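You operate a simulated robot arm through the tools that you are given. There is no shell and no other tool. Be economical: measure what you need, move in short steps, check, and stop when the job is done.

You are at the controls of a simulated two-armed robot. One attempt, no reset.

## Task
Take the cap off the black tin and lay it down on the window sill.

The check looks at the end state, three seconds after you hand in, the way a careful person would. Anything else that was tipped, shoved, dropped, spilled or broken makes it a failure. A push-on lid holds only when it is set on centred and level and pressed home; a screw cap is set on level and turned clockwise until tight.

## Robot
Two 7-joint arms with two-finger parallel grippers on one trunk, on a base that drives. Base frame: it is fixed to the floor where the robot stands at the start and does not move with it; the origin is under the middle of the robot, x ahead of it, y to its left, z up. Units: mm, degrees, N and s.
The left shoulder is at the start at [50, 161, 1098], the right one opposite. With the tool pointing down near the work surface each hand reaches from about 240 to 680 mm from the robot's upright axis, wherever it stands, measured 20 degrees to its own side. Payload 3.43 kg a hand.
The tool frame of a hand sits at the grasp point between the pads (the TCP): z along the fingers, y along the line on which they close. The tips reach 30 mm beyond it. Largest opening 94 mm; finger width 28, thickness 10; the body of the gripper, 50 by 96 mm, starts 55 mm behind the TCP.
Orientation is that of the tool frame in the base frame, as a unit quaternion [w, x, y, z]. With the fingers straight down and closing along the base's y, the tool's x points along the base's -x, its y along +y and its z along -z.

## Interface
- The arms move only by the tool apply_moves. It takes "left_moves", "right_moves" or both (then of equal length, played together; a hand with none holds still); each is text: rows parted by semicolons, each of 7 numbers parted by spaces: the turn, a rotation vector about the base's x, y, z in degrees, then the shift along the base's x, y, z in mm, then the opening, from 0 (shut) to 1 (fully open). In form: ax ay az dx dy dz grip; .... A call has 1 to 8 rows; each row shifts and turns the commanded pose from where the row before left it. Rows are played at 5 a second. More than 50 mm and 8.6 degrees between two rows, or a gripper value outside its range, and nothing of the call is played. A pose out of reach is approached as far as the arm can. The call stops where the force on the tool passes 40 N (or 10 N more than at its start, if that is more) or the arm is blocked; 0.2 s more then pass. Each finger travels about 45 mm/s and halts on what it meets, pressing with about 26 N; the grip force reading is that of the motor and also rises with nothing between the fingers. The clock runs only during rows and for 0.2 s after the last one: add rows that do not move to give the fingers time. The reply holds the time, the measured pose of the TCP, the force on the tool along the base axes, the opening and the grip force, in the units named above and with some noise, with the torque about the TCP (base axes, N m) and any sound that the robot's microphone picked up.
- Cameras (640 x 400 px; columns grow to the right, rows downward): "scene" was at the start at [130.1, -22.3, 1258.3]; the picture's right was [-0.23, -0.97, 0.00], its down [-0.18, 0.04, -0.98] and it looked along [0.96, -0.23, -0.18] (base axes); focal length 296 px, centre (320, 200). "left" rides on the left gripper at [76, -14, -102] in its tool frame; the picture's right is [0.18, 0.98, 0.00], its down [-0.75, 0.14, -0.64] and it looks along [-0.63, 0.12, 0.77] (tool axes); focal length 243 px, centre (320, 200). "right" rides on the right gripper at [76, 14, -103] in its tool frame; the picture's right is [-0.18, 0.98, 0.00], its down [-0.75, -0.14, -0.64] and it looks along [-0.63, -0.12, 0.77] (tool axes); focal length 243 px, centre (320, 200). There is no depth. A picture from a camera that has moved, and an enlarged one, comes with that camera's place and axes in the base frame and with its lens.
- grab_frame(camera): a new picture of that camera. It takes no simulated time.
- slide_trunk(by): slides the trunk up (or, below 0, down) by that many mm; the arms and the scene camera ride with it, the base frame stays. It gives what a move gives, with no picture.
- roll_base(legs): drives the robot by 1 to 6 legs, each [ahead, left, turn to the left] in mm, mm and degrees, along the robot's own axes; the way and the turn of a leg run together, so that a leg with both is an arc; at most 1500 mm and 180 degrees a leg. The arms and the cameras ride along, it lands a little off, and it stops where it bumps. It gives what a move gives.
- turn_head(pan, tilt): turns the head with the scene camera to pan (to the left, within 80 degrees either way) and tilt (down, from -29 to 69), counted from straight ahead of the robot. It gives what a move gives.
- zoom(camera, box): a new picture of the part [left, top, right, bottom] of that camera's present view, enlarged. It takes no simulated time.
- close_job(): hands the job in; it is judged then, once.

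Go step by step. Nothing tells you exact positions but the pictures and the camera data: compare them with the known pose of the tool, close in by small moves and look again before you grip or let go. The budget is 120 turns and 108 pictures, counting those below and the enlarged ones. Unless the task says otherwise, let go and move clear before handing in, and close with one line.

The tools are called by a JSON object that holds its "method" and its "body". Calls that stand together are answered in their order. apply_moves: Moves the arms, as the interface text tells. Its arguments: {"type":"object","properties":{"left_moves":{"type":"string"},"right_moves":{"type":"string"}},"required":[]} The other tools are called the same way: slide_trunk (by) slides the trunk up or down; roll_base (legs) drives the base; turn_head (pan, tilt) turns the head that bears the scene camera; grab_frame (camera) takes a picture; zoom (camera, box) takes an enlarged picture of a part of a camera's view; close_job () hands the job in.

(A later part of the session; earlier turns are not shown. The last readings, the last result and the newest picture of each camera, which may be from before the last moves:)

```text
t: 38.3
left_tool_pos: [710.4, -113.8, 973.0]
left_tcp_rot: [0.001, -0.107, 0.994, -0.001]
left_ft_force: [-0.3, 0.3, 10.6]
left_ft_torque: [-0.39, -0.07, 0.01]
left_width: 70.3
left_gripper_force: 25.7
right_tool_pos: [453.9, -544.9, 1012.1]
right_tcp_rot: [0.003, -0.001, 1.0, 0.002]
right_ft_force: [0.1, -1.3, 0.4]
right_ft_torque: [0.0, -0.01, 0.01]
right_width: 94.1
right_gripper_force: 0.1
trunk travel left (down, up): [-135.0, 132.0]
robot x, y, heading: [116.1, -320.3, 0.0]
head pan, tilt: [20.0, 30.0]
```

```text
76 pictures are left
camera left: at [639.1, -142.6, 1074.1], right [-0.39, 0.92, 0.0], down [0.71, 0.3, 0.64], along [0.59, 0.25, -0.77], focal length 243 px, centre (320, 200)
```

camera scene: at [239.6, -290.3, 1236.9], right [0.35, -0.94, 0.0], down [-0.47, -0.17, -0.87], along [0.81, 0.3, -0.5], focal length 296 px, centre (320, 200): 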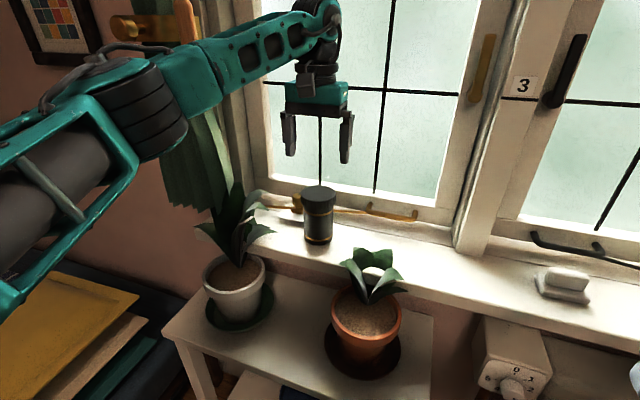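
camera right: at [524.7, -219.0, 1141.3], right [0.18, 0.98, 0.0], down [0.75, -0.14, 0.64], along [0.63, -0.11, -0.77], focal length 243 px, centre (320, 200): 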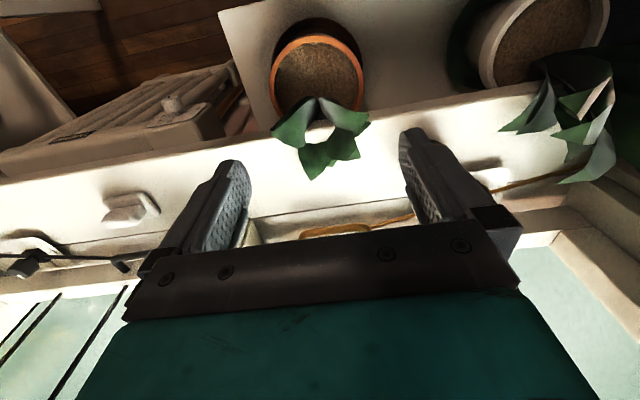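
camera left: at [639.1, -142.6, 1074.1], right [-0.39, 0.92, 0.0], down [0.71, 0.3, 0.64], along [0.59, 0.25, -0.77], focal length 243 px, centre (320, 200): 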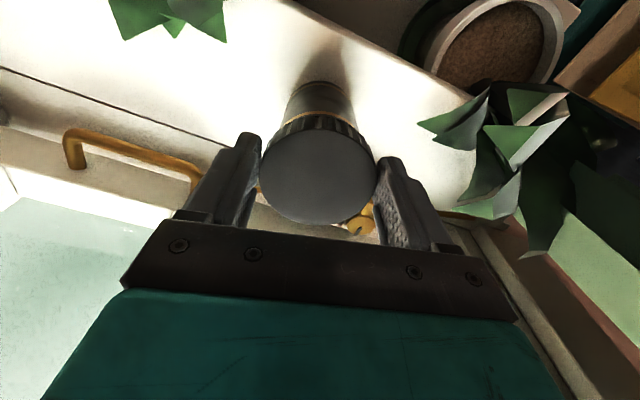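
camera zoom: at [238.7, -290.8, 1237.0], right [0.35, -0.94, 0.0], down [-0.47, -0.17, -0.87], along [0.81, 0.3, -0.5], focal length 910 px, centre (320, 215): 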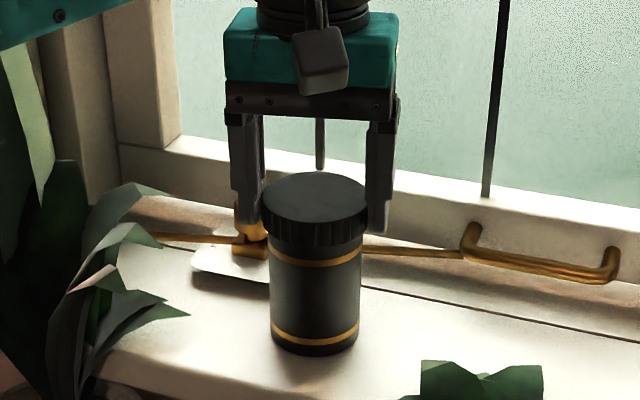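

{"method": "apply_moves", "body": {"left_moves": "0 0 6 0 0 0 0.5;0 0 6 0 0 0 0.5;0 0 6 0 0 0 0.5;0 0 6 0 0 0 0.5;0 0 6 0 0 0 0.5"}}

{"method": "zoom", "body": {"camera": "scene", "box": [280, 165, 360, 255]}}

```text
t: 39.5
left_tool_pos: [711.3, -112.8, 972.4]
left_tcp_rot: [0.0, -0.361, 0.933, -0.001]
left_ft_force: [3.5, -6.2, 10.3]
left_ft_torque: [-0.56, -0.56, -0.09]
left_width: 70.4
left_gripper_force: 26.1
right_tool_pos: [453.4, -544.3, 1012.5]
right_tcp_rot: [0.001, -0.001, 1.0, 0.002]
right_ft_force: [0.1, 0.0, 0.1]
right_ft_torque: [-0.01, 0.0, -0.03]
right_width: 93.9
right_gripper_force: 0.0
trunk travel left (down, up): [-135.0, 132.0]
robot x, y, heading: [116.1, -320.4, 0.3]
head pan, tilt: [20.0, 30.0]
```

```text
4.44 times, centred on (320, 210) of scene
camera zoom: at [239.1, -291.3, 1237.0], right [0.35, -0.94, 0.0], down [-0.47, -0.17, -0.87], along [0.81, 0.3, -0.5], focal length 1315 px, centre (320, 156)
```

zoom: 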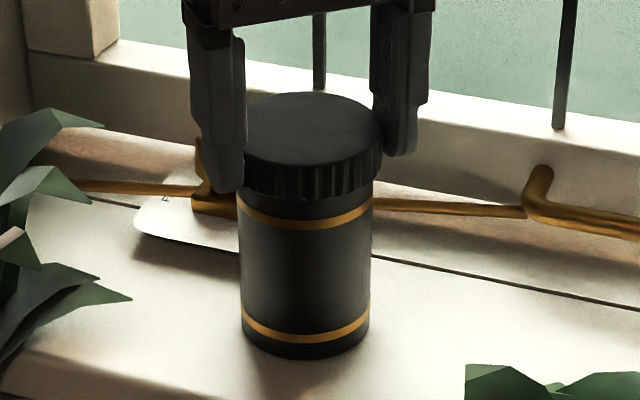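

{"method": "apply_moves", "body": {"left_moves": "0 0 0 0 0 2 0.5;0 0 0 0 0 2 0.5;0 0 0 0 0 2 0.5;0 0 0 0 0 0 0.5"}}

{"method": "zoom", "body": {"camera": "scene", "box": [280, 165, 360, 255]}}

```text
t: 40.5
left_tool_pos: [711.9, -111.3, 976.6]
left_tcp_rot: [0.0, -0.361, 0.932, 0.0]
left_ft_force: [0.3, 1.2, -1.9]
left_ft_torque: [-0.03, -0.02, 0.03]
left_width: 70.1
left_gripper_force: 26.0
right_tool_pos: [454.7, -543.3, 1011.1]
right_tcp_rot: [0.001, -0.001, 1.0, 0.002]
right_ft_force: [0.0, -0.4, -0.6]
right_ft_torque: [-0.02, -0.01, -0.04]
right_width: 93.9
right_gripper_force: 0.1
trunk travel left (down, up): [-135.0, 132.0]
robot x, y, heading: [115.2, -323.3, 0.1]
head pan, tilt: [20.0, 30.0]
```

```text
4.44 times, centred on (320, 210) of scene
camera zoom: at [239.9, -290.3, 1236.8], right [0.35, -0.94, 0.0], down [-0.47, -0.17, -0.87], along [0.81, 0.3, -0.5], focal length 1315 px, centre (320, 156)
```

zoom: 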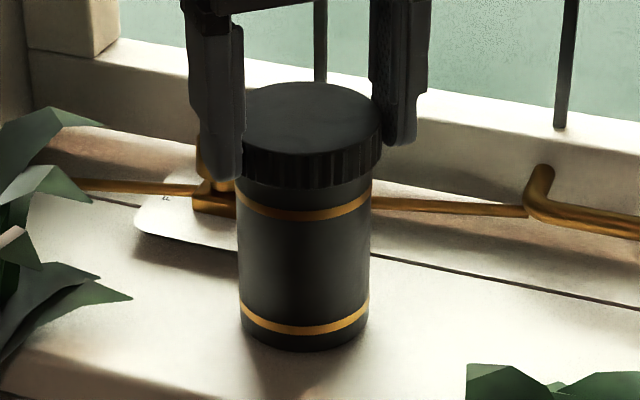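

The tin lifts with the cap still on, at about 2–3 N, so it needs holding while I turn. Next I lift via the trunk, then back the base off.

{"method": "slide_trunk", "body": {"by": 128}}

{"method": "roll_base", "body": {"legs": [[-180, 0, 0]]}}

{"method": "grab_frame", "body": {"camera": "scene"}}

{"method": "grab_frame", "body": {"camera": "left"}}

```text
t: 42.0
left_tool_pos: [713.1, -111.6, 1105.0]
left_tcp_rot: [0.0, -0.361, 0.933, 0.0]
left_ft_force: [0.2, -0.3, -0.9]
left_ft_torque: [0.0, 0.02, 0.02]
left_width: 70.3
left_gripper_force: 25.8
right_tool_pos: [453.5, -544.5, 1139.2]
right_tcp_rot: [0.002, 0.0, 1.0, 0.002]
right_ft_force: [0.2, 0.0, 0.9]
right_ft_torque: [-0.02, 0.01, -0.04]
right_width: 93.8
right_gripper_force: 0.1
trunk travel left (down, up): [-263.0, 4.0]
robot x, y, heading: [116.2, -321.7, 0.1]
head pan, tilt: [20.0, 30.0]
```

```text
t: 43.5
left_tool_pos: [536.7, -111.8, 1105.4]
left_tcp_rot: [0.0, -0.361, 0.933, 0.0]
left_ft_force: [-0.8, -0.1, -1.2]
left_ft_torque: [-0.02, -0.02, 0.0]
left_width: 70.3
left_gripper_force: 26.1
right_tool_pos: [277.3, -544.3, 1140.5]
right_tcp_rot: [0.002, -0.002, 1.0, 0.002]
right_ft_force: [0.1, 0.0, 0.1]
right_ft_torque: [0.01, 0.01, 0.0]
right_width: 93.8
right_gripper_force: 0.1
trunk travel left (down, up): [-263.0, 4.0]
robot x, y, heading: [-57.9, -321.6, 0.3]
head pan, tilt: [20.0, 30.0]
```

```text
73 pictures are left
camera scene: at [64.2, -291.0, 1364.9], right [0.35, -0.94, 0.0], down [-0.47, -0.17, -0.87], along [0.81, 0.3, -0.5], focal length 296 px, centre (320, 200)
```

scene: 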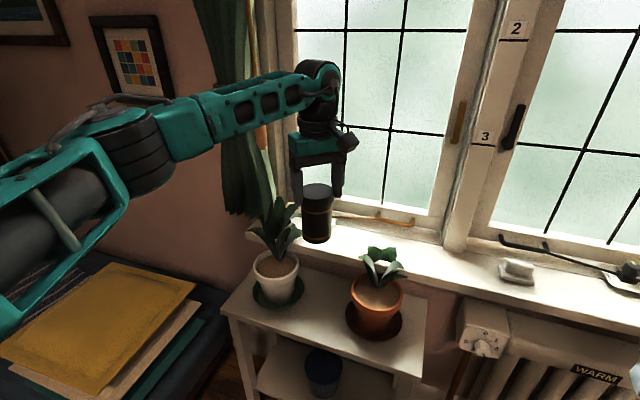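

```text
72 pictures are left
camera left: at [489.8, -173.4, 1207.8], right [-0.8, 0.6, 0.0], down [0.46, 0.61, 0.64], along [0.39, 0.51, -0.77], focal length 243 px, centre (320, 200)
```

left: 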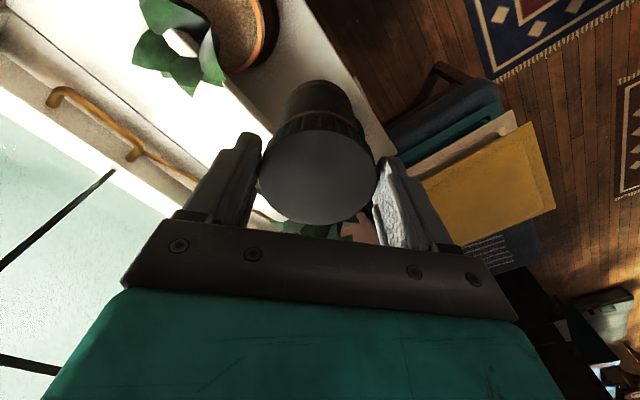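

The tin is held securely at z≈1105. I bring it in front of the robot's chest and turn the left hand clockwise to gain unscrewing range.

{"method": "apply_moves", "body": {"left_moves": "0 0 -8 -18 -15 0 0.5;0 0 -8 -18 -15 0 0.5;0 0 -8 -18 -15 0 0.5;0 0 -8 -18 -15 0 0.5;0 0 -8 -18 -15 0 0.5;0 0 -8 -18 -15 0 0.5;0 0 -8 -18 -15 0 0.5;0 0 -8 -18 -15 0 0.5"}}

{"method": "apply_moves", "body": {"left_moves": "0 0 -8 0 -5 0 0.5;0 0 -8 0 0 0 0.5;0 0 -8 0 0 0 0.5;0 0 -8 0 0 0 0.5"}}

{"method": "grab_frame", "body": {"camera": "scene"}}

```text
t: 45.3
left_tool_pos: [393.1, -233.4, 1105.9]
left_tcp_rot: [0.0, 0.189, 0.982, 0.0]
left_ft_force: [-0.1, 0.1, -1.5]
left_ft_torque: [-0.01, 0.02, -0.01]
left_width: 70.1
left_gripper_force: 25.9
right_tool_pos: [279.3, -543.7, 1139.1]
right_tcp_rot: [0.001, -0.002, 1.0, 0.002]
right_ft_force: [-0.1, 0.1, 1.1]
right_ft_torque: [-0.04, -0.04, -0.04]
right_width: 94.3
right_gripper_force: 0.0
trunk travel left (down, up): [-263.0, 4.0]
robot x, y, heading: [-56.8, -322.9, 0.3]
head pan, tilt: [20.0, 30.0]
```

```text
t: 46.3
left_tool_pos: [392.5, -236.1, 1104.9]
left_tcp_rot: [-0.001, 0.452, 0.892, 0.0]
left_ft_force: [-0.5, 0.1, -1.2]
left_ft_torque: [0.0, -0.01, 0.03]
left_width: 70.3
left_gripper_force: 25.9
right_tool_pos: [281.0, -545.0, 1139.8]
right_tcp_rot: [0.002, -0.002, 1.0, 0.001]
right_ft_force: [-1.1, 0.1, 0.5]
right_ft_torque: [0.01, 0.03, -0.01]
right_width: 94.1
right_gripper_force: 0.1
trunk travel left (down, up): [-263.0, 4.0]
robot x, y, heading: [-56.8, -324.1, 0.3]
head pan, tilt: [20.0, 30.0]
```

```text
71 pictures are left
camera scene: at [65.0, -291.0, 1364.9], right [0.35, -0.94, 0.0], down [-0.47, -0.17, -0.87], along [0.81, 0.3, -0.5], focal length 296 px, centre (320, 200)
```

scene: 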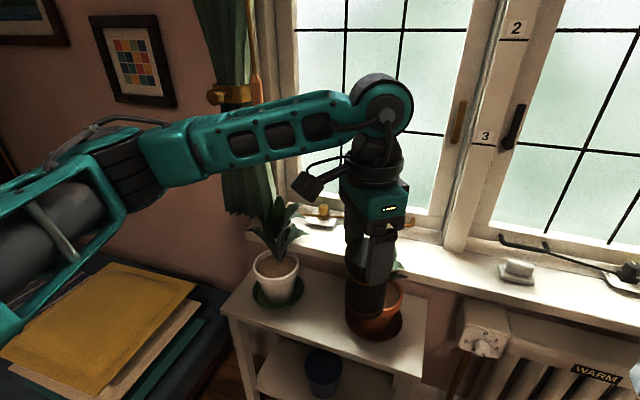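

The left wrist has good range (now yaw -54°). Next I yaw the right hand 90° and tilt it to point toward +y at the tin body.

{"method": "apply_moves", "body": {"right_moves": "0 0 8.2 10 5 -5 1;0 0 8.2 10 5 -5 1;0 0 8.2 10 5 -5 1;0 0 8.2 10 5 -5 1;0 0 8.2 10 5 -5 1;0 0 8.2 10 5 -5 1;0 0 8.2 10 5 -5 1;0 0 8.2 10 5 -5 1"}}

{"method": "apply_moves", "body": {"right_moves": "0 0 8.2 10 10 -5 1;0 0 8.2 10 10 -5 1;0 0 8.2 10 10 -5 1;8 0 0 0 10 -5 1;8 0 0 0 10 -5 1;8 0 0 0 10 -5 1;8 0 0 0 10 -5 1;8 0 0 0 10 -5 1"}}

{"method": "apply_moves", "body": {"right_moves": "8 0 0 0 0 -5 1;8 0 0 0 0 -5 1;8 0 0 0 0 -5 1;8 0 0 0 0 -5 1;8 0 0 0 0 0 1;0 0 0 0 0 0 1"}}

{"method": "grab_frame", "body": {"camera": "right"}}

```text
t: 48.1
left_tool_pos: [392.8, -234.9, 1105.6]
left_tcp_rot: [-0.001, 0.452, 0.892, 0.001]
left_ft_force: [0.1, -0.4, -1.3]
left_ft_torque: [0.04, 0.02, 0.01]
left_width: 70.0
left_gripper_force: 26.0
right_tool_pos: [314.4, -467.4, 1095.7]
right_tcp_rot: [0.001, -0.541, 0.841, -0.001]
right_ft_force: [0.2, 0.2, -0.2]
right_ft_torque: [0.0, 0.03, 0.03]
right_width: 93.8
right_gripper_force: 0.1
right hand out of reach, approached as far as the arm can: row 7, 8
trunk travel left (down, up): [-263.0, 4.0]
robot x, y, heading: [-57.0, -321.3, -0.0]
head pan, tilt: [20.0, 30.0]
```

```text
t: 49.9
left_tool_pos: [394.2, -237.3, 1105.4]
left_tcp_rot: [-0.001, 0.452, 0.892, 0.001]
left_ft_force: [0.6, -0.2, -1.7]
left_ft_torque: [0.02, 0.02, 0.0]
left_width: 70.1
left_gripper_force: 25.9
right_tool_pos: [215.8, -352.4, 1040.4]
right_tcp_rot: [-0.242, 0.667, -0.66, -0.246]
right_ft_force: [-0.2, 0.2, 0.0]
right_ft_torque: [0.02, 0.01, 0.01]
right_width: 93.9
right_gripper_force: 0.1
right hand out of reach, approached as far as the arm can: row 1, 2, 3, 4, 5
trunk travel left (down, up): [-263.0, 4.0]
robot x, y, heading: [-55.3, -318.8, 0.4]
head pan, tilt: [20.0, 30.0]
```

```text
t: 51.3
left_tool_pos: [392.8, -236.5, 1105.3]
left_tcp_rot: [-0.001, 0.451, 0.893, 0.0]
left_ft_force: [-0.7, 0.2, 0.0]
left_ft_torque: [-0.01, 0.01, -0.01]
left_width: 70.1
left_gripper_force: 25.8
right_tool_pos: [234.5, -380.8, 1054.5]
right_tcp_rot: [-0.455, 0.544, -0.539, -0.455]
right_ft_force: [-0.4, -0.3, 0.7]
right_ft_torque: [0.02, 0.02, -0.01]
right_width: 94.2
right_gripper_force: 0.0
right hand out of reach, approached as far as the arm can: row 2, 3, 4, 5
trunk travel left (down, up): [-263.0, 4.0]
robot x, y, heading: [-55.7, -326.3, 0.4]
head pan, tilt: [20.0, 30.0]
```

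```text
70 pictures are left
camera right: at [220.8, -495.7, 998.4], right [-0.98, 0.02, 0.18], down [0.14, -0.5, 0.85], along [0.11, 0.86, 0.49], focal length 243 px, centre (320, 200)
```

right: 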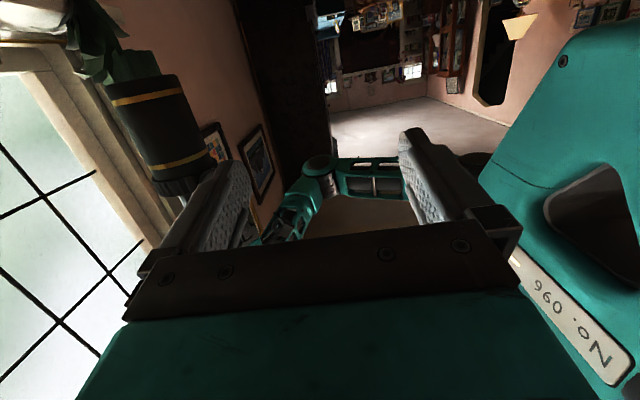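

The right hand has the wanted orientation but drifted near the chest. I move it forward in x at standoff.

{"method": "apply_moves", "body": {"right_moves": "0 0 0 25 -5 -4 1;0 0 0 25 -5 -4 1;0 0 0 25 -5 -4 1;0 0 0 25 -5 -4 1;0 0 0 25 0 -4 1;0 0 0 25 0 -4 1;0 0 0 8 0 0 1;0 0 0 0 0 0 1"}}

{"method": "grab_frame", "body": {"camera": "right"}}

{"method": "grab_frame", "body": {"camera": "scene"}}

```text
t: 53.1
left_tool_pos: [393.0, -237.0, 1105.7]
left_tcp_rot: [0.0, 0.452, 0.892, -0.001]
left_ft_force: [0.7, 0.4, -2.1]
left_ft_torque: [0.01, -0.03, 0.0]
left_width: 70.3
left_gripper_force: 26.5
right_tool_pos: [379.1, -412.6, 1055.2]
right_tcp_rot: [-0.456, 0.544, -0.539, -0.453]
right_ft_force: [0.2, 0.5, -0.2]
right_ft_torque: [0.01, 0.01, -0.03]
right_width: 93.8
right_gripper_force: 0.1
right hand out of reach, approached as far as the arm can: row 5, 6, 7
trunk travel left (down, up): [-263.0, 4.0]
robot x, y, heading: [-61.4, -322.5, 0.3]
head pan, tilt: [20.0, 30.0]
```

```text
69 pictures are left
camera right: at [365.9, -527.4, 999.0], right [-0.98, 0.03, 0.18], down [0.14, -0.5, 0.85], along [0.11, 0.86, 0.49], focal length 243 px, centre (320, 200)
```

right: 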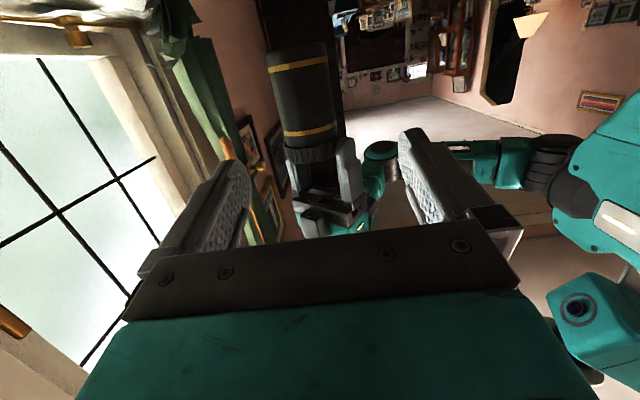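

```text
68 pictures are left
camera scene: at [65.0, -291.0, 1364.8], right [0.35, -0.94, 0.0], down [-0.47, -0.17, -0.87], along [0.81, 0.3, -0.5], focal length 296 px, centre (320, 200)
```

scene: 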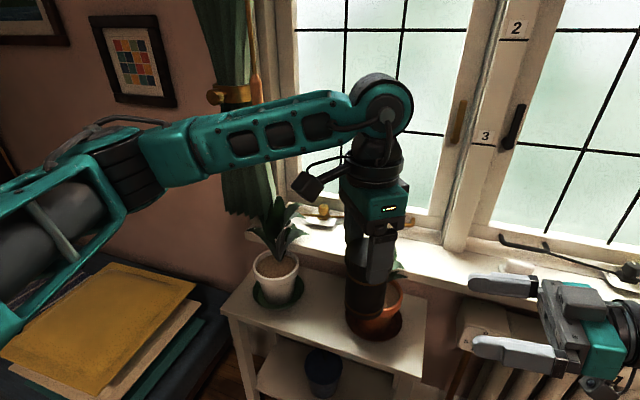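

The right hand points at the tin well. I align x and z, then advance.

{"method": "apply_moves", "body": {"right_moves": "0 0 0 5 15 -8 1;0 0 0 5 15 -8 1;0 0 0 3 15 -8 1;0 0 0 0 15 -8 1;0 0 0 0 0 0 1"}}

{"method": "grab_frame", "body": {"camera": "right"}}

{"method": "grab_frame", "body": {"camera": "scene"}}

```text
t: 54.3
left_tool_pos: [391.9, -235.9, 1106.0]
left_tcp_rot: [0.0, 0.452, 0.892, 0.0]
left_ft_force: [-0.6, -0.3, -1.6]
left_ft_torque: [0.03, 0.03, -0.02]
left_width: 70.2
left_gripper_force: 26.0
right_tool_pos: [366.1, -377.1, 1066.5]
right_tcp_rot: [-0.456, 0.544, -0.538, -0.455]
right_ft_force: [0.2, 0.4, -0.5]
right_ft_torque: [0.04, 0.03, 0.0]
right_width: 94.0
right_gripper_force: 0.1
right hand out of reach, approached as far as the arm can: row 1, 2, 3, 4
trunk travel left (down, up): [-263.0, 4.0]
robot x, y, heading: [-57.4, -322.6, 0.4]
head pan, tilt: [20.0, 30.0]
```

```text
67 pictures are left
camera right: at [352.3, -492.1, 1010.2], right [-0.98, 0.03, 0.18], down [0.14, -0.5, 0.85], along [0.11, 0.86, 0.49], focal length 243 px, centre (320, 200)
```

right: 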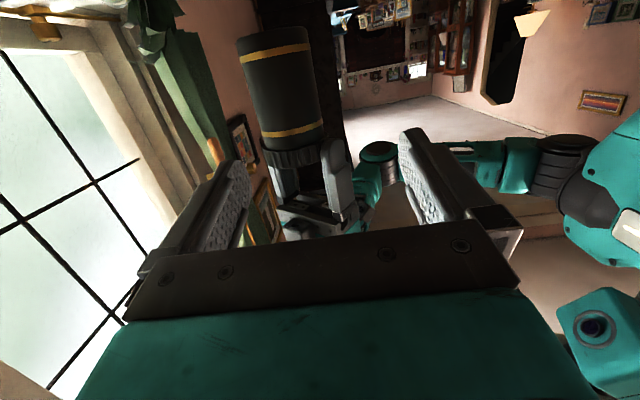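

```text
66 pictures are left
camera scene: at [65.0, -291.0, 1364.8], right [0.35, -0.94, 0.0], down [-0.47, -0.17, -0.87], along [0.81, 0.3, -0.5], focal length 296 px, centre (320, 200)
```

scene: 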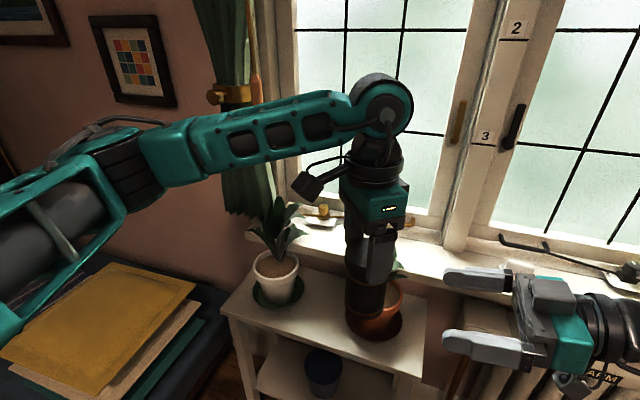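

The right hand is at its limit, so I bring the tin to it with the left hand. First I raise and align in x, then slide toward -y.

{"method": "apply_moves", "body": {"left_moves": "0 0 0 -6 0 12 0.5;0 0 0 -7 0 12 0.5;0 0 0 -7 0 12 0.5;0 0 0 -6 -10 8 0.5;0 0 0 0 -20 0 0.5;0 0 0 0 -20 0 0.5;0 0 0 0 0 0 0.5"}}

{"method": "grab_frame", "body": {"camera": "right"}}

{"method": "grab_frame", "body": {"camera": "scene"}}

```text
t: 55.9
left_tool_pos: [368.3, -286.7, 1148.1]
left_tcp_rot: [0.0, 0.451, 0.893, 0.001]
left_ft_force: [0.9, -0.1, -1.6]
left_ft_torque: [-0.01, 0.02, 0.0]
left_width: 70.3
left_gripper_force: 26.3
right_tool_pos: [366.5, -376.7, 1065.5]
right_tcp_rot: [-0.455, 0.544, -0.539, -0.454]
right_ft_force: [0.9, -1.8, -0.2]
right_ft_torque: [-0.02, -0.02, 0.0]
right_width: 94.0
right_gripper_force: 0.1
trunk travel left (down, up): [-263.0, 4.0]
robot x, y, heading: [-56.0, -321.7, 0.3]
head pan, tilt: [20.0, 30.0]
```

```text
65 pictures are left
camera right: at [352.4, -492.0, 1010.2], right [-0.98, 0.03, 0.18], down [0.14, -0.5, 0.85], along [0.11, 0.86, 0.49], focal length 243 px, centre (320, 200)
```

right: 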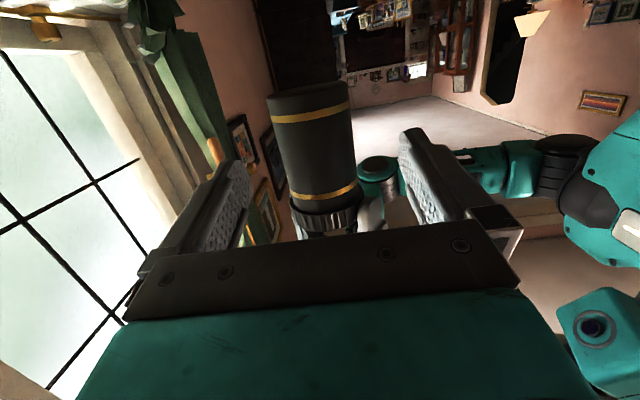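

```text
64 pictures are left
camera scene: at [64.9, -290.7, 1364.8], right [0.35, -0.94, 0.0], down [-0.47, -0.17, -0.87], along [0.81, 0.3, -0.5], focal length 296 px, centre (320, 200)
```

scene: 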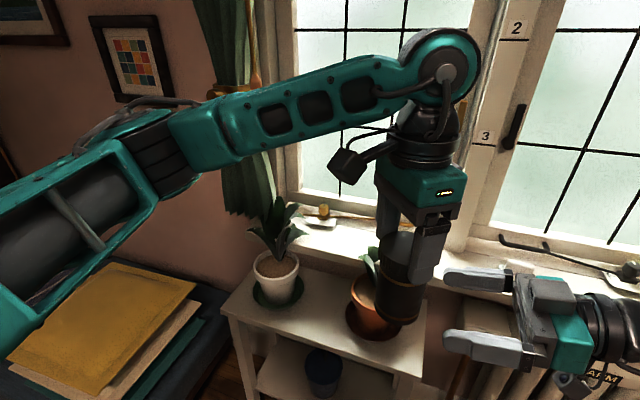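

{"method": "apply_moves", "body": {"left_moves": "0 0 0 0 -20 0 0.5;0 0 0 0 -20 0 0.5;0 0 0 -1 -18 1 0.5;0 0 0 0 -17 1 0.5;0 0 0 0 0 0 0.5"}}

{"method": "grab_frame", "body": {"camera": "right"}}

{"method": "grab_frame", "body": {"camera": "scene"}}

```text
t: 57.1
left_tool_pos: [365.6, -360.7, 1151.5]
left_tcp_rot: [0.0, 0.451, 0.892, 0.001]
left_ft_force: [0.8, 0.0, -3.0]
left_ft_torque: [0.03, 0.02, -0.01]
left_width: 70.0
left_gripper_force: 26.1
right_tool_pos: [365.6, -377.0, 1066.6]
right_tcp_rot: [-0.456, 0.544, -0.539, -0.454]
right_ft_force: [0.7, 0.1, -0.1]
right_ft_torque: [-0.01, 0.0, -0.03]
right_width: 94.0
right_gripper_force: 0.1
trunk travel left (down, up): [-263.0, 4.0]
robot x, y, heading: [-59.4, -319.2, 0.5]
head pan, tilt: [20.0, 30.0]
```

```text
63 pictures are left
camera right: at [352.5, -492.0, 1010.2], right [-0.98, 0.03, 0.18], down [0.14, -0.5, 0.85], along [0.11, 0.86, 0.49], focal length 243 px, centre (320, 200)
```

right: 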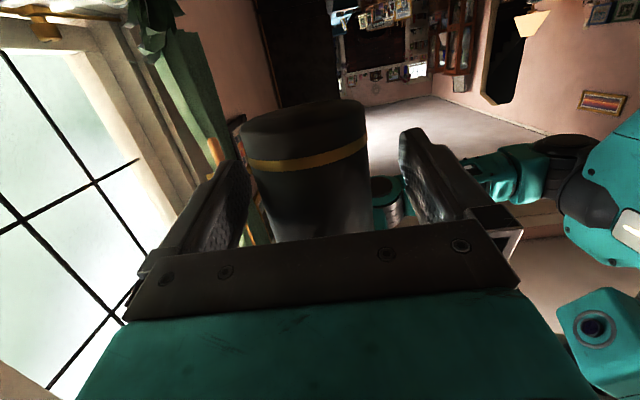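

```text
62 pictures are left
camera scene: at [65.0, -290.8, 1364.8], right [0.35, -0.94, 0.0], down [-0.47, -0.17, -0.87], along [0.81, 0.3, -0.5], focal length 296 px, centre (320, 200)
```

scene: 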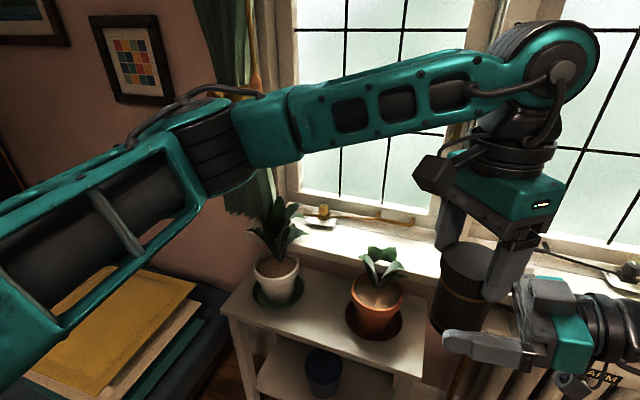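

The tin sits between the right fingers. I close the right gripper on the body.

{"method": "apply_moves", "body": {"right_moves": "0 0 0 0 0 0 0.75;0 0 0 0 0 0 0.45;0 0 0 0 0 0 0.45;0 0 0 0 0 0 0.45;0 0 0 0 0 0 0.45"}}

{"method": "grab_frame", "body": {"camera": "right"}}

```text
t: 58.3
left_tool_pos: [365.2, -361.9, 1150.8]
left_tcp_rot: [-0.003, 0.454, 0.891, -0.001]
left_ft_force: [-18.1, -1.6, 1.6]
left_ft_torque: [-0.1, 0.69, -0.12]
left_width: 70.0
left_gripper_force: 25.4
right_tool_pos: [368.4, -376.8, 1066.1]
right_tcp_rot: [-0.457, 0.542, -0.54, -0.454]
right_ft_force: [18.4, 0.0, -1.9]
right_ft_torque: [0.04, 0.88, -0.22]
right_width: 62.0
right_gripper_force: 26.4
trunk travel left (down, up): [-263.0, 4.0]
robot x, y, heading: [-62.9, -321.4, 0.5]
head pan, tilt: [20.0, 30.0]
```

```text
61 pictures are left
camera right: at [353.2, -492.7, 1010.3], right [-0.98, 0.03, 0.18], down [0.14, -0.5, 0.85], along [0.12, 0.86, 0.49], focal length 243 px, centre (320, 200)
```

right: 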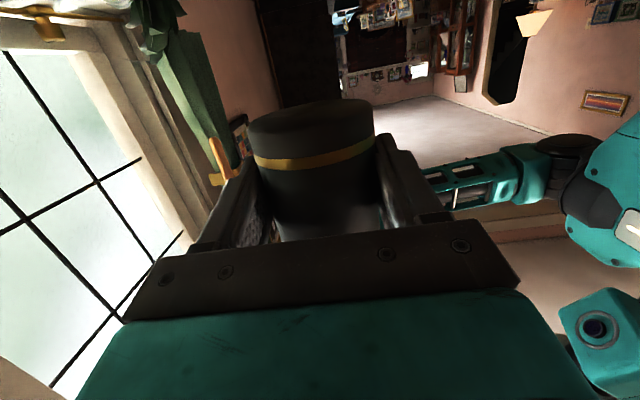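

A lateral force of 18 N built up from the offset; I relieve it by shifting the right hand +x.

{"method": "apply_moves", "body": {"left_moves": "0 0 0 -1.5 0 0 0.5;0 0 0 -1.5 0 0 0.5;0 0 0 0 0 0 0.5"}}

```text
t: 59.1
left_tool_pos: [362.1, -361.0, 1150.7]
left_tcp_rot: [-0.001, 0.452, 0.892, 0.0]
left_ft_force: [-16.6, 4.7, 3.2]
left_ft_torque: [-0.03, 0.75, -0.12]
left_width: 70.3
left_gripper_force: 25.8
right_tool_pos: [366.6, -376.1, 1066.1]
right_tcp_rot: [-0.456, 0.543, -0.539, -0.454]
right_ft_force: [16.7, -3.2, -3.9]
right_ft_torque: [0.33, 0.68, -0.19]
right_width: 61.8
right_gripper_force: 25.8
trunk travel left (down, up): [-263.0, 4.0]
robot x, y, heading: [-58.2, -323.0, 0.5]
head pan, tilt: [20.0, 30.0]
```

{"method": "apply_moves", "body": {"left_moves": "0 0 0 -2 0 0 0.5;0 0 0 -2 0 0 0.5;0 0 0 0 0 0 0.5"}}

```text
t: 59.9
left_tool_pos: [360.6, -360.7, 1151.0]
left_tcp_rot: [0.0, 0.45, 0.893, 0.001]
left_ft_force: [0.6, 4.8, 1.6]
left_ft_torque: [0.18, 0.17, 0.01]
left_width: 70.1
left_gripper_force: 25.7
right_tool_pos: [365.0, -376.6, 1066.2]
right_tcp_rot: [-0.455, 0.544, -0.537, -0.455]
right_ft_force: [0.7, -5.7, -1.7]
right_ft_torque: [0.3, -0.18, 0.0]
right_width: 62.2
right_gripper_force: 25.8
trunk travel left (down, up): [-263.0, 4.0]
robot x, y, heading: [-60.7, -323.0, 0.4]
head pan, tilt: [20.0, 30.0]
```

The forces are relaxed. Now I unscrew, turning the left hand counter-clockwise.

{"method": "apply_moves", "body": {"left_moves": "0 0 6 0 0 0 0.5;0 0 6 0 0 0 0.5;0 0 6 0 0 0 0.5;0 0 6 0 0 0 0.5;0 0 6 0 0 0 0.5"}}

{"method": "grab_frame", "body": {"camera": "right"}}

{"method": "grab_frame", "body": {"camera": "left"}}

```text
t: 61.1
left_tool_pos: [359.9, -363.2, 1151.9]
left_tcp_rot: [0.001, 0.206, 0.979, -0.002]
left_ft_force: [2.2, -8.6, 2.4]
left_ft_torque: [-0.43, -0.5, -0.06]
left_width: 70.1
left_gripper_force: 26.0
right_tool_pos: [365.6, -377.1, 1066.9]
right_tcp_rot: [-0.455, 0.544, -0.538, -0.456]
right_ft_force: [-2.5, 9.5, -2.1]
right_ft_torque: [-0.43, 0.35, 0.03]
right_width: 61.9
right_gripper_force: 26.4
trunk travel left (down, up): [-263.0, 4.0]
robot x, y, heading: [-61.3, -323.7, 0.1]
head pan, tilt: [20.0, 30.0]
```

```text
60 pictures are left
camera right: at [352.2, -491.6, 1010.2], right [-0.98, 0.03, 0.18], down [0.14, -0.5, 0.85], along [0.11, 0.86, 0.49], focal length 243 px, centre (320, 200)
```

right: 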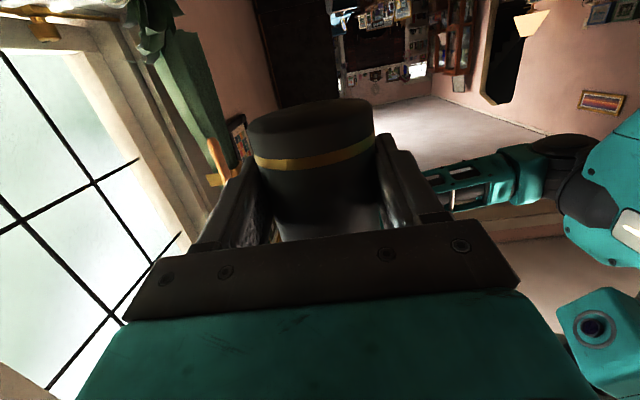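

```text
59 pictures are left
camera left: at [283.4, -344.9, 1253.9], right [0.23, 0.97, 0.0], down [0.75, -0.17, 0.64], along [0.63, -0.15, -0.77], focal length 243 px, centre (320, 200)
```

left: 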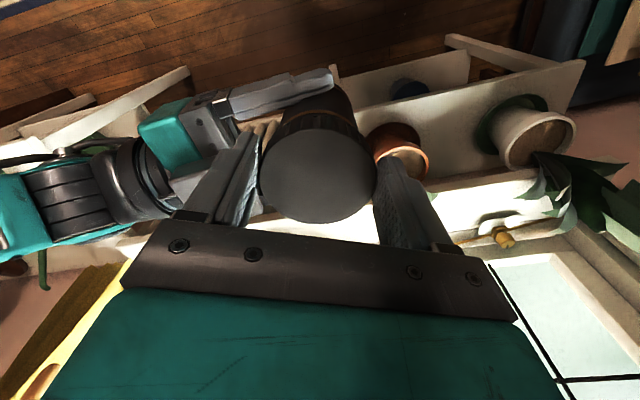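

{"method": "apply_moves", "body": {"left_moves": "0 0 6 0 -1 0 0.5;0 0 6 0 -1 0 0.5;0 0 6 0 0 0 0.5;0 0 6 0 0 0 0.5;0 0 6 0 0 0 0.5;0 0 6 0 0 0 0.5"}}

```text
t: 62.5
left_tool_pos: [358.9, -364.4, 1150.5]
left_tcp_rot: [0.0, -0.108, 0.994, -0.004]
left_ft_force: [-4.8, -20.5, 7.2]
left_ft_torque: [-1.54, -0.28, -0.21]
left_width: 70.3
left_gripper_force: 25.7
right_tool_pos: [366.7, -377.7, 1066.0]
right_tcp_rot: [-0.455, 0.544, -0.538, -0.455]
right_ft_force: [5.4, 20.1, -6.7]
right_ft_torque: [-0.23, 0.68, -0.03]
right_width: 61.7
right_gripper_force: 25.8
trunk travel left (down, up): [-263.0, 4.0]
robot x, y, heading: [-59.0, -320.5, 0.2]
head pan, tilt: [20.0, 30.0]
```

{"method": "apply_moves", "body": {"left_moves": "0 0 0 -0.5 -2 0.5 0.5;0 0 0 -0.5 -2 0.5 0.5;0 0 0 0 0 0 0.5"}}

{"method": "zoom", "body": {"camera": "scene", "box": [400, 180, 560, 350]}}

```text
t: 63.3
left_tool_pos: [358.5, -366.8, 1151.9]
left_tcp_rot: [-0.001, -0.108, 0.994, 0.001]
left_ft_force: [-2.8, -4.1, 1.6]
left_ft_torque: [-0.88, -0.36, -0.04]
left_width: 70.6
left_gripper_force: 26.1
right_tool_pos: [367.1, -377.4, 1066.1]
right_tcp_rot: [-0.457, 0.543, -0.538, -0.455]
right_ft_force: [2.5, 4.3, -1.7]
right_ft_torque: [0.52, 0.57, -0.07]
right_width: 61.3
right_gripper_force: 26.2
trunk travel left (down, up): [-263.0, 4.0]
robot x, y, heading: [-59.5, -323.4, 0.3]
head pan, tilt: [20.0, 30.0]
```

```text
2.35 times, centred on (480, 265) of scene
camera zoom: at [64.9, -291.0, 1364.9], right [0.35, -0.94, 0.0], down [-0.47, -0.17, -0.87], along [0.81, 0.3, -0.5], focal length 696 px, centre (-56, 47)
```

zoom: 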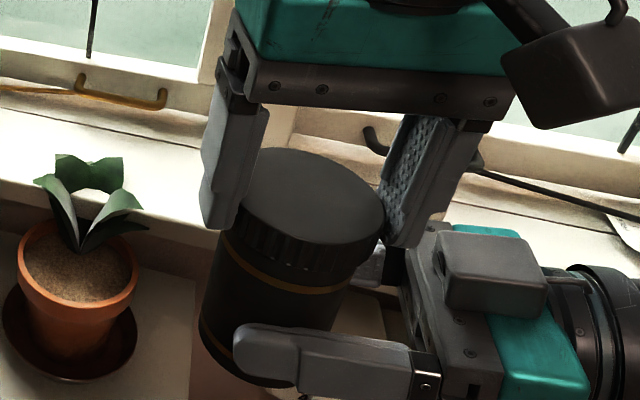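

{"method": "apply_moves", "body": {"left_moves": "0 0 6 -0.3 -0.5 0.1 0.5;0 0 6 -0.3 -0.5 0.1 0.5;0 0 6 -0.3 -0.5 0.1 0.5;0 0 6 -0.3 -0.5 0.1 0.5;0 0 6 -0.3 -0.5 0.1 0.5"}}

```text
t: 64.5
left_tool_pos: [358.7, -368.8, 1152.1]
left_tcp_rot: [0.001, -0.364, 0.931, 0.0]
left_ft_force: [17.6, 3.2, -3.8]
left_ft_torque: [0.13, -0.35, -0.09]
left_width: 70.2
left_gripper_force: 25.8
right_tool_pos: [364.9, -376.1, 1066.2]
right_tcp_rot: [-0.455, 0.545, -0.537, -0.455]
right_ft_force: [-17.4, -3.3, 2.6]
right_ft_torque: [0.24, -1.07, 0.25]
right_width: 61.2
right_gripper_force: 26.3
trunk travel left (down, up): [-263.0, 4.0]
robot x, y, heading: [-59.6, -322.3, 0.1]
head pan, tilt: [20.0, 30.0]
```

{"method": "apply_moves", "body": {"left_moves": "0 0 0 2 0.5 0 0.5;0 0 0 1.5 0.5 0 0.5;0 0 0 0 0 0 0.5"}}

{"method": "apply_moves", "body": {"left_moves": "0 0 6 0 0 0.2 0.5;0 0 6 0 0 0.2 0.5;0 0 6 0 0 0.2 0.5;0 0 6 0 0 0.2 0.5;0 0 0 0 0 0 0.5"}}

```text
t: 65.3
left_tool_pos: [360.3, -370.6, 1152.6]
left_tcp_rot: [0.0, -0.36, 0.933, 0.0]
left_ft_force: [9.5, 1.2, -4.4]
left_ft_torque: [-0.02, -0.41, -0.05]
left_width: 70.1
left_gripper_force: 26.0
right_tool_pos: [366.9, -376.7, 1066.5]
right_tcp_rot: [-0.457, 0.543, -0.538, -0.455]
right_ft_force: [-8.9, -0.3, 3.2]
right_ft_torque: [0.09, -0.34, 0.16]
right_width: 61.2
right_gripper_force: 25.8
trunk travel left (down, up): [-263.0, 4.0]
robot x, y, heading: [-59.6, -319.6, 0.2]
head pan, tilt: [20.0, 30.0]
```

```text
t: 66.5
left_tool_pos: [361.6, -369.6, 1154.9]
left_tcp_rot: [-0.001, -0.548, 0.836, -0.002]
left_ft_force: [15.5, -15.0, -5.6]
left_ft_torque: [-0.75, -0.54, -0.16]
left_width: 70.2
left_gripper_force: 26.3
right_tool_pos: [364.8, -375.1, 1067.0]
right_tcp_rot: [-0.455, 0.545, -0.536, -0.456]
right_ft_force: [-16.6, 14.5, 4.5]
right_ft_torque: [-0.47, -0.79, 0.17]
right_width: 61.4
right_gripper_force: 25.6
trunk travel left (down, up): [-263.0, 4.0]
robot x, y, heading: [-63.7, -322.2, 0.6]
head pan, tilt: [20.0, 30.0]
```

{"method": "apply_moves", "body": {"left_moves": "0 0 0 1.5 -1.5 0 0.5;0 0 0 1.5 -1.5 0 0.5;0 0 0 0 0 1 0.5;0 0 0 0 0 1 0.5;0 0 0 0 0 0 0.5"}}

{"method": "zoom", "body": {"camera": "scene", "box": [400, 180, 560, 350]}}

{"method": "zoom", "body": {"camera": "right", "box": [220, 80, 420, 260]}}

```text
t: 67.7
left_tool_pos: [363.5, -370.2, 1155.4]
left_tcp_rot: [0.0, -0.548, 0.837, 0.003]
left_ft_force: [7.2, 1.8, -15.7]
left_ft_torque: [-0.09, -0.43, -0.04]
left_width: 69.9
left_gripper_force: 26.0
right_tool_pos: [367.1, -376.4, 1067.6]
right_tcp_rot: [-0.459, 0.542, -0.538, -0.454]
right_ft_force: [-7.7, -1.3, 14.7]
right_ft_torque: [0.29, -0.14, 0.12]
right_width: 61.2
right_gripper_force: 26.0
trunk travel left (down, up): [-263.0, 4.0]
robot x, y, heading: [-63.5, -325.0, 0.1]
head pan, tilt: [20.0, 30.0]
```

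```text
2.35 times, centred on (480, 265) of scene
camera zoom: at [64.9, -291.0, 1364.9], right [0.35, -0.94, 0.0], down [-0.47, -0.17, -0.87], along [0.81, 0.3, -0.5], focal length 696 px, centre (-56, 47)
```

zoom: 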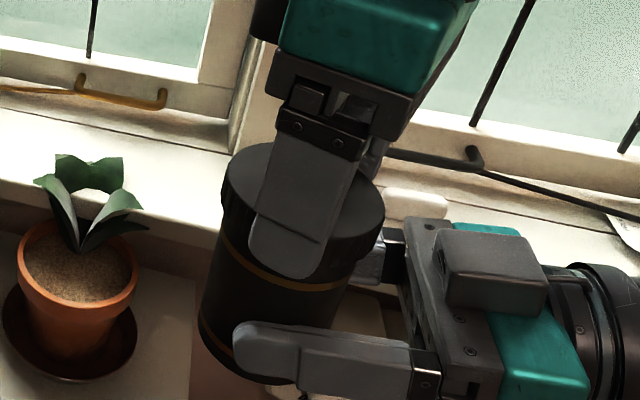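

```text
2.22 times, centred on (320, 170) of right
camera zoom: at [353.1, -492.2, 1011.0], right [-0.98, 0.03, 0.17], down [0.14, -0.51, 0.85], along [0.11, 0.86, 0.49], focal length 539 px, centre (320, 267)
```

zoom: 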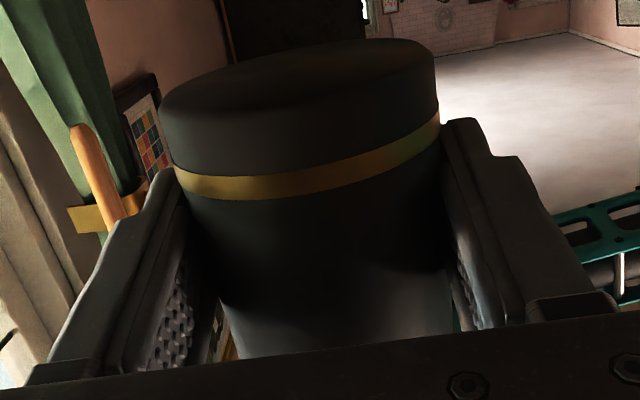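

The cap is still engaged but the twist torque is low, so it is turning on its thread. I ratchet: open the left hand, rotate back clockwise, then regrip.

{"method": "apply_moves", "body": {"left_moves": "0 0 0 0 0 -1.5 0.5;0 0 0 0 0 0 0.85;0 0 0 0 0 0 1;0 0 0 0 0 0 1"}}

{"method": "zoom", "body": {"camera": "scene", "box": [400, 180, 560, 350]}}

{"method": "grab_frame", "body": {"camera": "left"}}

```text
t: 68.7
left_tool_pos: [363.1, -371.9, 1154.5]
left_tcp_rot: [0.0, -0.547, 0.837, 0.0]
left_ft_force: [0.5, 1.1, -0.1]
left_ft_torque: [-0.01, 0.0, 0.0]
left_width: 94.0
left_gripper_force: 0.1
right_tool_pos: [366.3, -377.2, 1066.1]
right_tcp_rot: [-0.456, 0.544, -0.539, -0.454]
right_ft_force: [-0.2, 0.6, 0.1]
right_ft_torque: [-0.01, -0.03, 0.03]
right_width: 61.4
right_gripper_force: 25.6
trunk travel left (down, up): [-263.0, 4.0]
robot x, y, heading: [-57.4, -324.2, 0.1]
head pan, tilt: [20.0, 30.0]
```

```text
2.35 times, centred on (480, 265) of scene
camera zoom: at [64.9, -291.0, 1364.9], right [0.35, -0.94, 0.0], down [-0.47, -0.17, -0.87], along [0.81, 0.3, -0.5], focal length 696 px, centre (-56, 47)
```

zoom: 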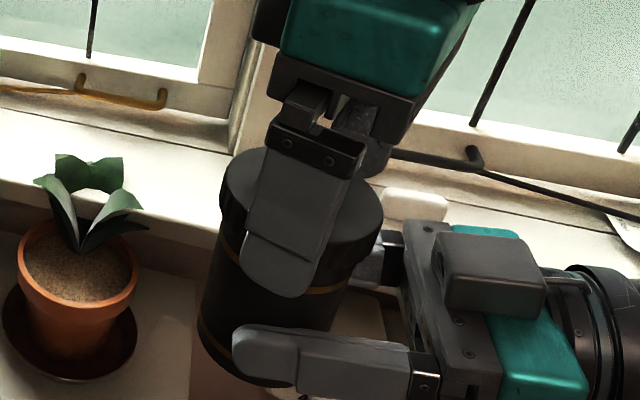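

```text
54 pictures are left
camera left: at [345.4, -447.7, 1256.4], right [-0.97, 0.23, 0.0], down [0.17, 0.75, 0.64], along [0.15, 0.63, -0.77], focal length 243 px, centre (320, 200)
```

left: 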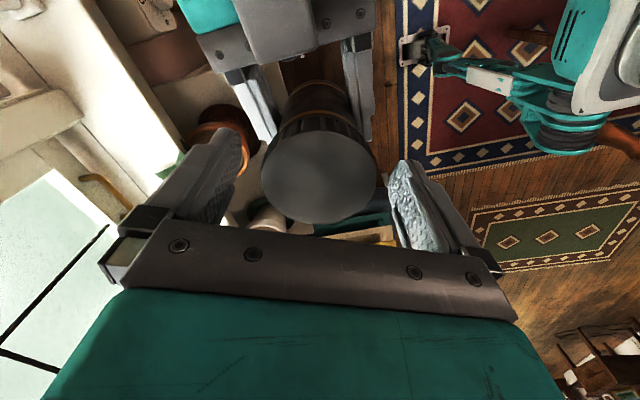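

{"method": "apply_moves", "body": {"left_moves": "0 0 -8.5 0 0 0 1;0 0 -8.5 0 0 0 1;0 0 -8.5 0 0 0 1;0 0 -8.5 0 0 0 1;0 0 -8.5 0 0 0 1;0 0 -8.5 0 0 0 1;0 0 -8.5 0 0 0 1;0 0 -8.5 0 0 0 1"}}

{"method": "apply_moves", "body": {"left_moves": "0 0 -8.5 0 0 0 1;0 0 -8.5 0 0 0 1;0 0 -8.5 0 0 0 1;0 0 -8.5 0 0 0 1;0 0 -8.5 0 0 0 1;0 0 -8.5 0 0 0 1;0 0 -8.5 0 0 0 1;0 0 -8.5 0 0 0 1"}}

{"method": "grab_frame", "body": {"camera": "left"}}

{"method": "zoom", "body": {"camera": "scene", "box": [400, 180, 560, 350]}}

```text
t: 70.5
left_tool_pos: [363.0, -372.2, 1153.5]
left_tcp_rot: [0.0, 0.016, 1.0, 0.0]
left_ft_force: [0.0, -0.4, 0.2]
left_ft_torque: [0.05, 0.03, 0.02]
left_width: 93.8
left_gripper_force: 0.1
right_tool_pos: [365.7, -376.1, 1066.0]
right_tcp_rot: [-0.456, 0.544, -0.538, -0.455]
right_ft_force: [0.0, 0.2, -0.5]
right_ft_torque: [-0.02, 0.02, 0.01]
right_width: 60.9
right_gripper_force: 26.2
trunk travel left (down, up): [-263.0, 4.0]
robot x, y, heading: [-58.6, -318.9, 0.4]
head pan, tilt: [20.0, 30.0]
```

```text
t: 72.3
left_tool_pos: [362.1, -371.4, 1153.5]
left_tcp_rot: [0.001, 0.573, 0.82, 0.0]
left_ft_force: [-0.2, -0.9, -0.1]
left_ft_torque: [-0.03, 0.0, -0.04]
left_width: 93.7
left_gripper_force: 0.0
right_tool_pos: [367.3, -378.1, 1067.1]
right_tcp_rot: [-0.456, 0.544, -0.539, -0.455]
right_ft_force: [0.2, -0.1, -0.2]
right_ft_torque: [-0.03, 0.0, -0.01]
right_width: 61.2
right_gripper_force: 26.7
trunk travel left (down, up): [-263.0, 4.0]
robot x, y, heading: [-60.1, -325.8, 0.5]
head pan, tilt: [20.0, 30.0]
```

```text
53 pictures are left
camera left: at [323.4, -305.3, 1255.9], right [0.86, 0.51, 0.0], down [0.39, -0.66, 0.64], along [0.33, -0.55, -0.77], focal length 243 px, centre (320, 200)
```

left: 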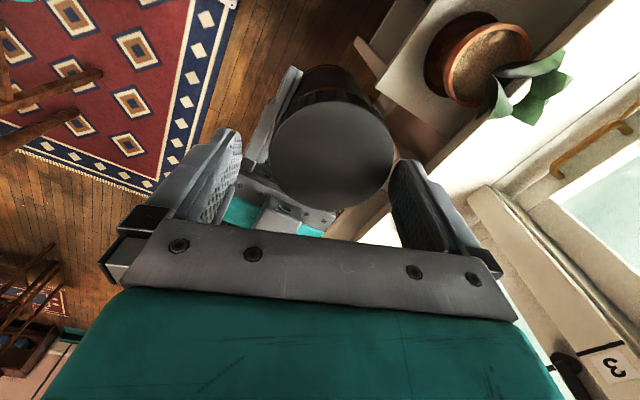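

```text
2.35 times, centred on (480, 265) of scene
camera zoom: at [64.9, -291.0, 1364.9], right [0.35, -0.94, 0.0], down [-0.47, -0.17, -0.87], along [0.81, 0.3, -0.5], focal length 696 px, centre (-56, 47)
```

zoom: 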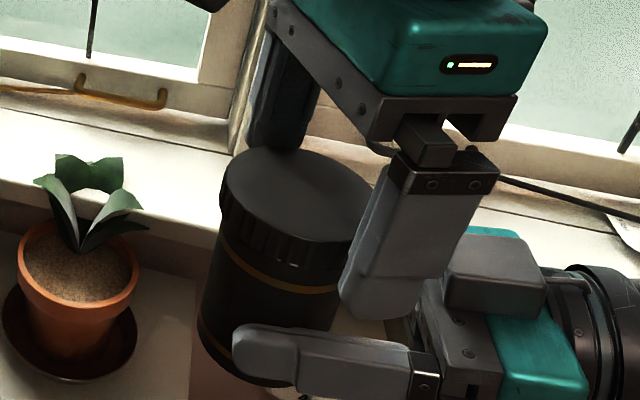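

The tin axis sits about (2, 6) mm off the TCP, so I recentre the left hand and regrip.

{"method": "apply_moves", "body": {"left_moves": "0 0 0 2.5 6 0 1;0 0 0 0 0 0 1"}}

{"method": "grab_frame", "body": {"camera": "left"}}

```text
t: 72.9
left_tool_pos: [364.6, -366.3, 1153.8]
left_tcp_rot: [0.0, 0.572, 0.82, 0.0]
left_ft_force: [-0.4, 0.1, -0.4]
left_ft_torque: [0.0, 0.0, -0.02]
left_width: 93.9
left_gripper_force: 0.0
right_tool_pos: [366.5, -378.2, 1066.8]
right_tcp_rot: [-0.456, 0.544, -0.538, -0.455]
right_ft_force: [0.6, -0.3, 0.0]
right_ft_torque: [-0.07, 0.01, 0.01]
right_width: 61.1
right_gripper_force: 26.0
trunk travel left (down, up): [-263.0, 4.0]
robot x, y, heading: [-59.6, -321.4, 0.4]
head pan, tilt: [20.0, 30.0]
```

```text
51 pictures are left
camera left: at [325.9, -299.4, 1256.3], right [0.86, 0.51, 0.0], down [0.39, -0.66, 0.64], along [0.33, -0.55, -0.77], focal length 243 px, centre (320, 200)
```

left: 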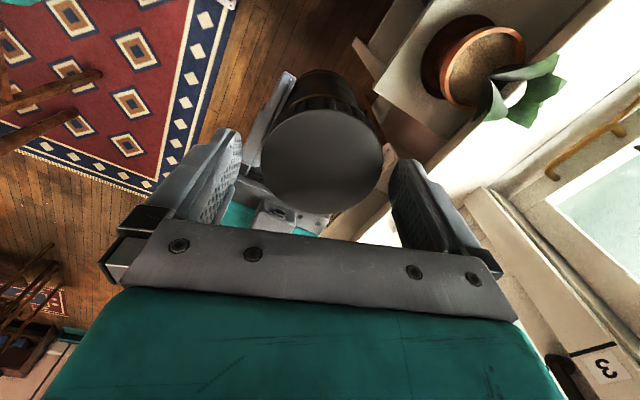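

{"method": "apply_moves", "body": {"left_moves": "0 0 0 0 0 0 0.75;0 0 0 0 0 0 0.5;0 0 0 0 0 0 0.5;0 0 0 0 0 0 0.5;0 0 0 0 0 0 0.5"}}

{"method": "apply_moves", "body": {"left_moves": "0 0 7 0 0 0.1 0.5;0 0 7 0 0 0.1 0.5;0 0 7 0 0 0.1 0.5;0 0 7 0 0 0.1 0.5;0 0 7 0 0 0.1 0.5;0 0 7 0 0 0.1 0.5"}}

```text
t: 74.1
left_tool_pos: [366.9, -366.5, 1153.9]
left_tcp_rot: [0.0, 0.571, 0.821, 0.0]
left_ft_force: [1.5, 2.2, 0.7]
left_ft_torque: [0.02, -0.13, 0.0]
left_width: 70.1
left_gripper_force: 26.0
right_tool_pos: [365.9, -376.9, 1067.4]
right_tcp_rot: [-0.456, 0.543, -0.538, -0.455]
right_ft_force: [-2.5, -0.7, -0.9]
right_ft_torque: [0.0, -0.09, 0.04]
right_width: 61.1
right_gripper_force: 25.8
trunk travel left (down, up): [-263.0, 4.0]
robot x, y, heading: [-59.2, -320.8, 0.3]
head pan, tilt: [20.0, 30.0]
```

```text
t: 75.5
left_tool_pos: [367.5, -366.1, 1154.1]
left_tcp_rot: [0.0, 0.238, 0.971, 0.001]
left_ft_force: [6.9, 11.2, -2.1]
left_ft_torque: [0.3, 0.05, -0.06]
left_width: 70.4
left_gripper_force: 25.6
right_tool_pos: [366.6, -378.3, 1067.3]
right_tcp_rot: [-0.457, 0.543, -0.539, -0.455]
right_ft_force: [-7.0, -11.0, 1.2]
right_ft_torque: [0.7, -0.75, 0.13]
right_width: 61.2
right_gripper_force: 26.1
trunk travel left (down, up): [-263.0, 4.0]
robot x, y, heading: [-55.9, -319.7, 0.4]
head pan, tilt: [20.0, 30.0]
```

{"method": "apply_moves", "body": {"left_moves": "0 0 7 0.5 1 0.1 0.5;0 0 7 0.5 1 0.1 0.5;0 0 7 0 0 0.1 0.5;0 0 7 0 0 0.1 0.5;0 0 7 0 0 0.1 0.5;0 0 7 0 0 0.1 0.5"}}

{"method": "apply_moves", "body": {"left_moves": "0 0 7 0 0 0.1 0.5;0 0 7 0 0 0.1 0.5;0 0 7 0 0 0.1 0.5;0 0 7 0 0 0.1 0.5;0 0 7 0 0 0.1 0.5;0 0 7 0 0 0.1 0.5"}}

{"method": "zoom", "body": {"camera": "scene", "box": [400, 180, 560, 350]}}

```text
t: 76.9
left_tool_pos: [368.2, -363.2, 1155.5]
left_tcp_rot: [-0.001, -0.126, 0.992, 0.0]
left_ft_force: [8.7, 5.0, -2.2]
left_ft_torque: [-0.09, -0.16, 0.0]
left_width: 70.2
left_gripper_force: 26.2
right_tool_pos: [365.5, -376.4, 1066.3]
right_tcp_rot: [-0.456, 0.543, -0.538, -0.455]
right_ft_force: [-9.5, -4.7, 1.4]
right_ft_torque: [0.52, -0.57, 0.15]
right_width: 61.2
right_gripper_force: 26.1
trunk travel left (down, up): [-263.0, 4.0]
robot x, y, heading: [-59.2, -320.4, 0.1]
head pan, tilt: [20.0, 30.0]
```

```text
t: 78.3
left_tool_pos: [365.7, -364.1, 1155.4]
left_tcp_rot: [-0.001, -0.473, 0.881, 0.0]
left_ft_force: [0.2, 0.2, 0.3]
left_ft_torque: [0.0, 0.02, 0.01]
left_width: 70.4
left_gripper_force: 26.3
right_tool_pos: [366.7, -377.6, 1067.1]
right_tcp_rot: [-0.457, 0.543, -0.54, -0.453]
right_ft_force: [0.4, -0.4, 0.7]
right_ft_torque: [0.02, 0.01, -0.01]
right_width: 61.2
right_gripper_force: 26.5
trunk travel left (down, up): [-263.0, 4.0]
robot x, y, heading: [-58.5, -320.4, 0.3]
head pan, tilt: [20.0, 30.0]
```

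```text
2.35 times, centred on (480, 265) of scene
camera zoom: at [65.0, -291.1, 1364.9], right [0.35, -0.94, 0.0], down [-0.47, -0.17, -0.87], along [0.81, 0.3, -0.5], focal length 696 px, centre (-56, 47)
```

zoom: 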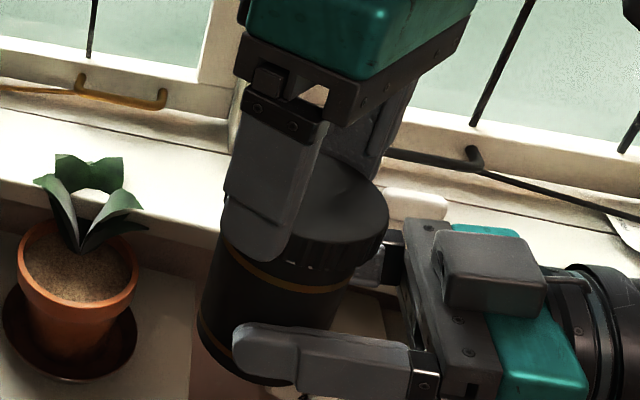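

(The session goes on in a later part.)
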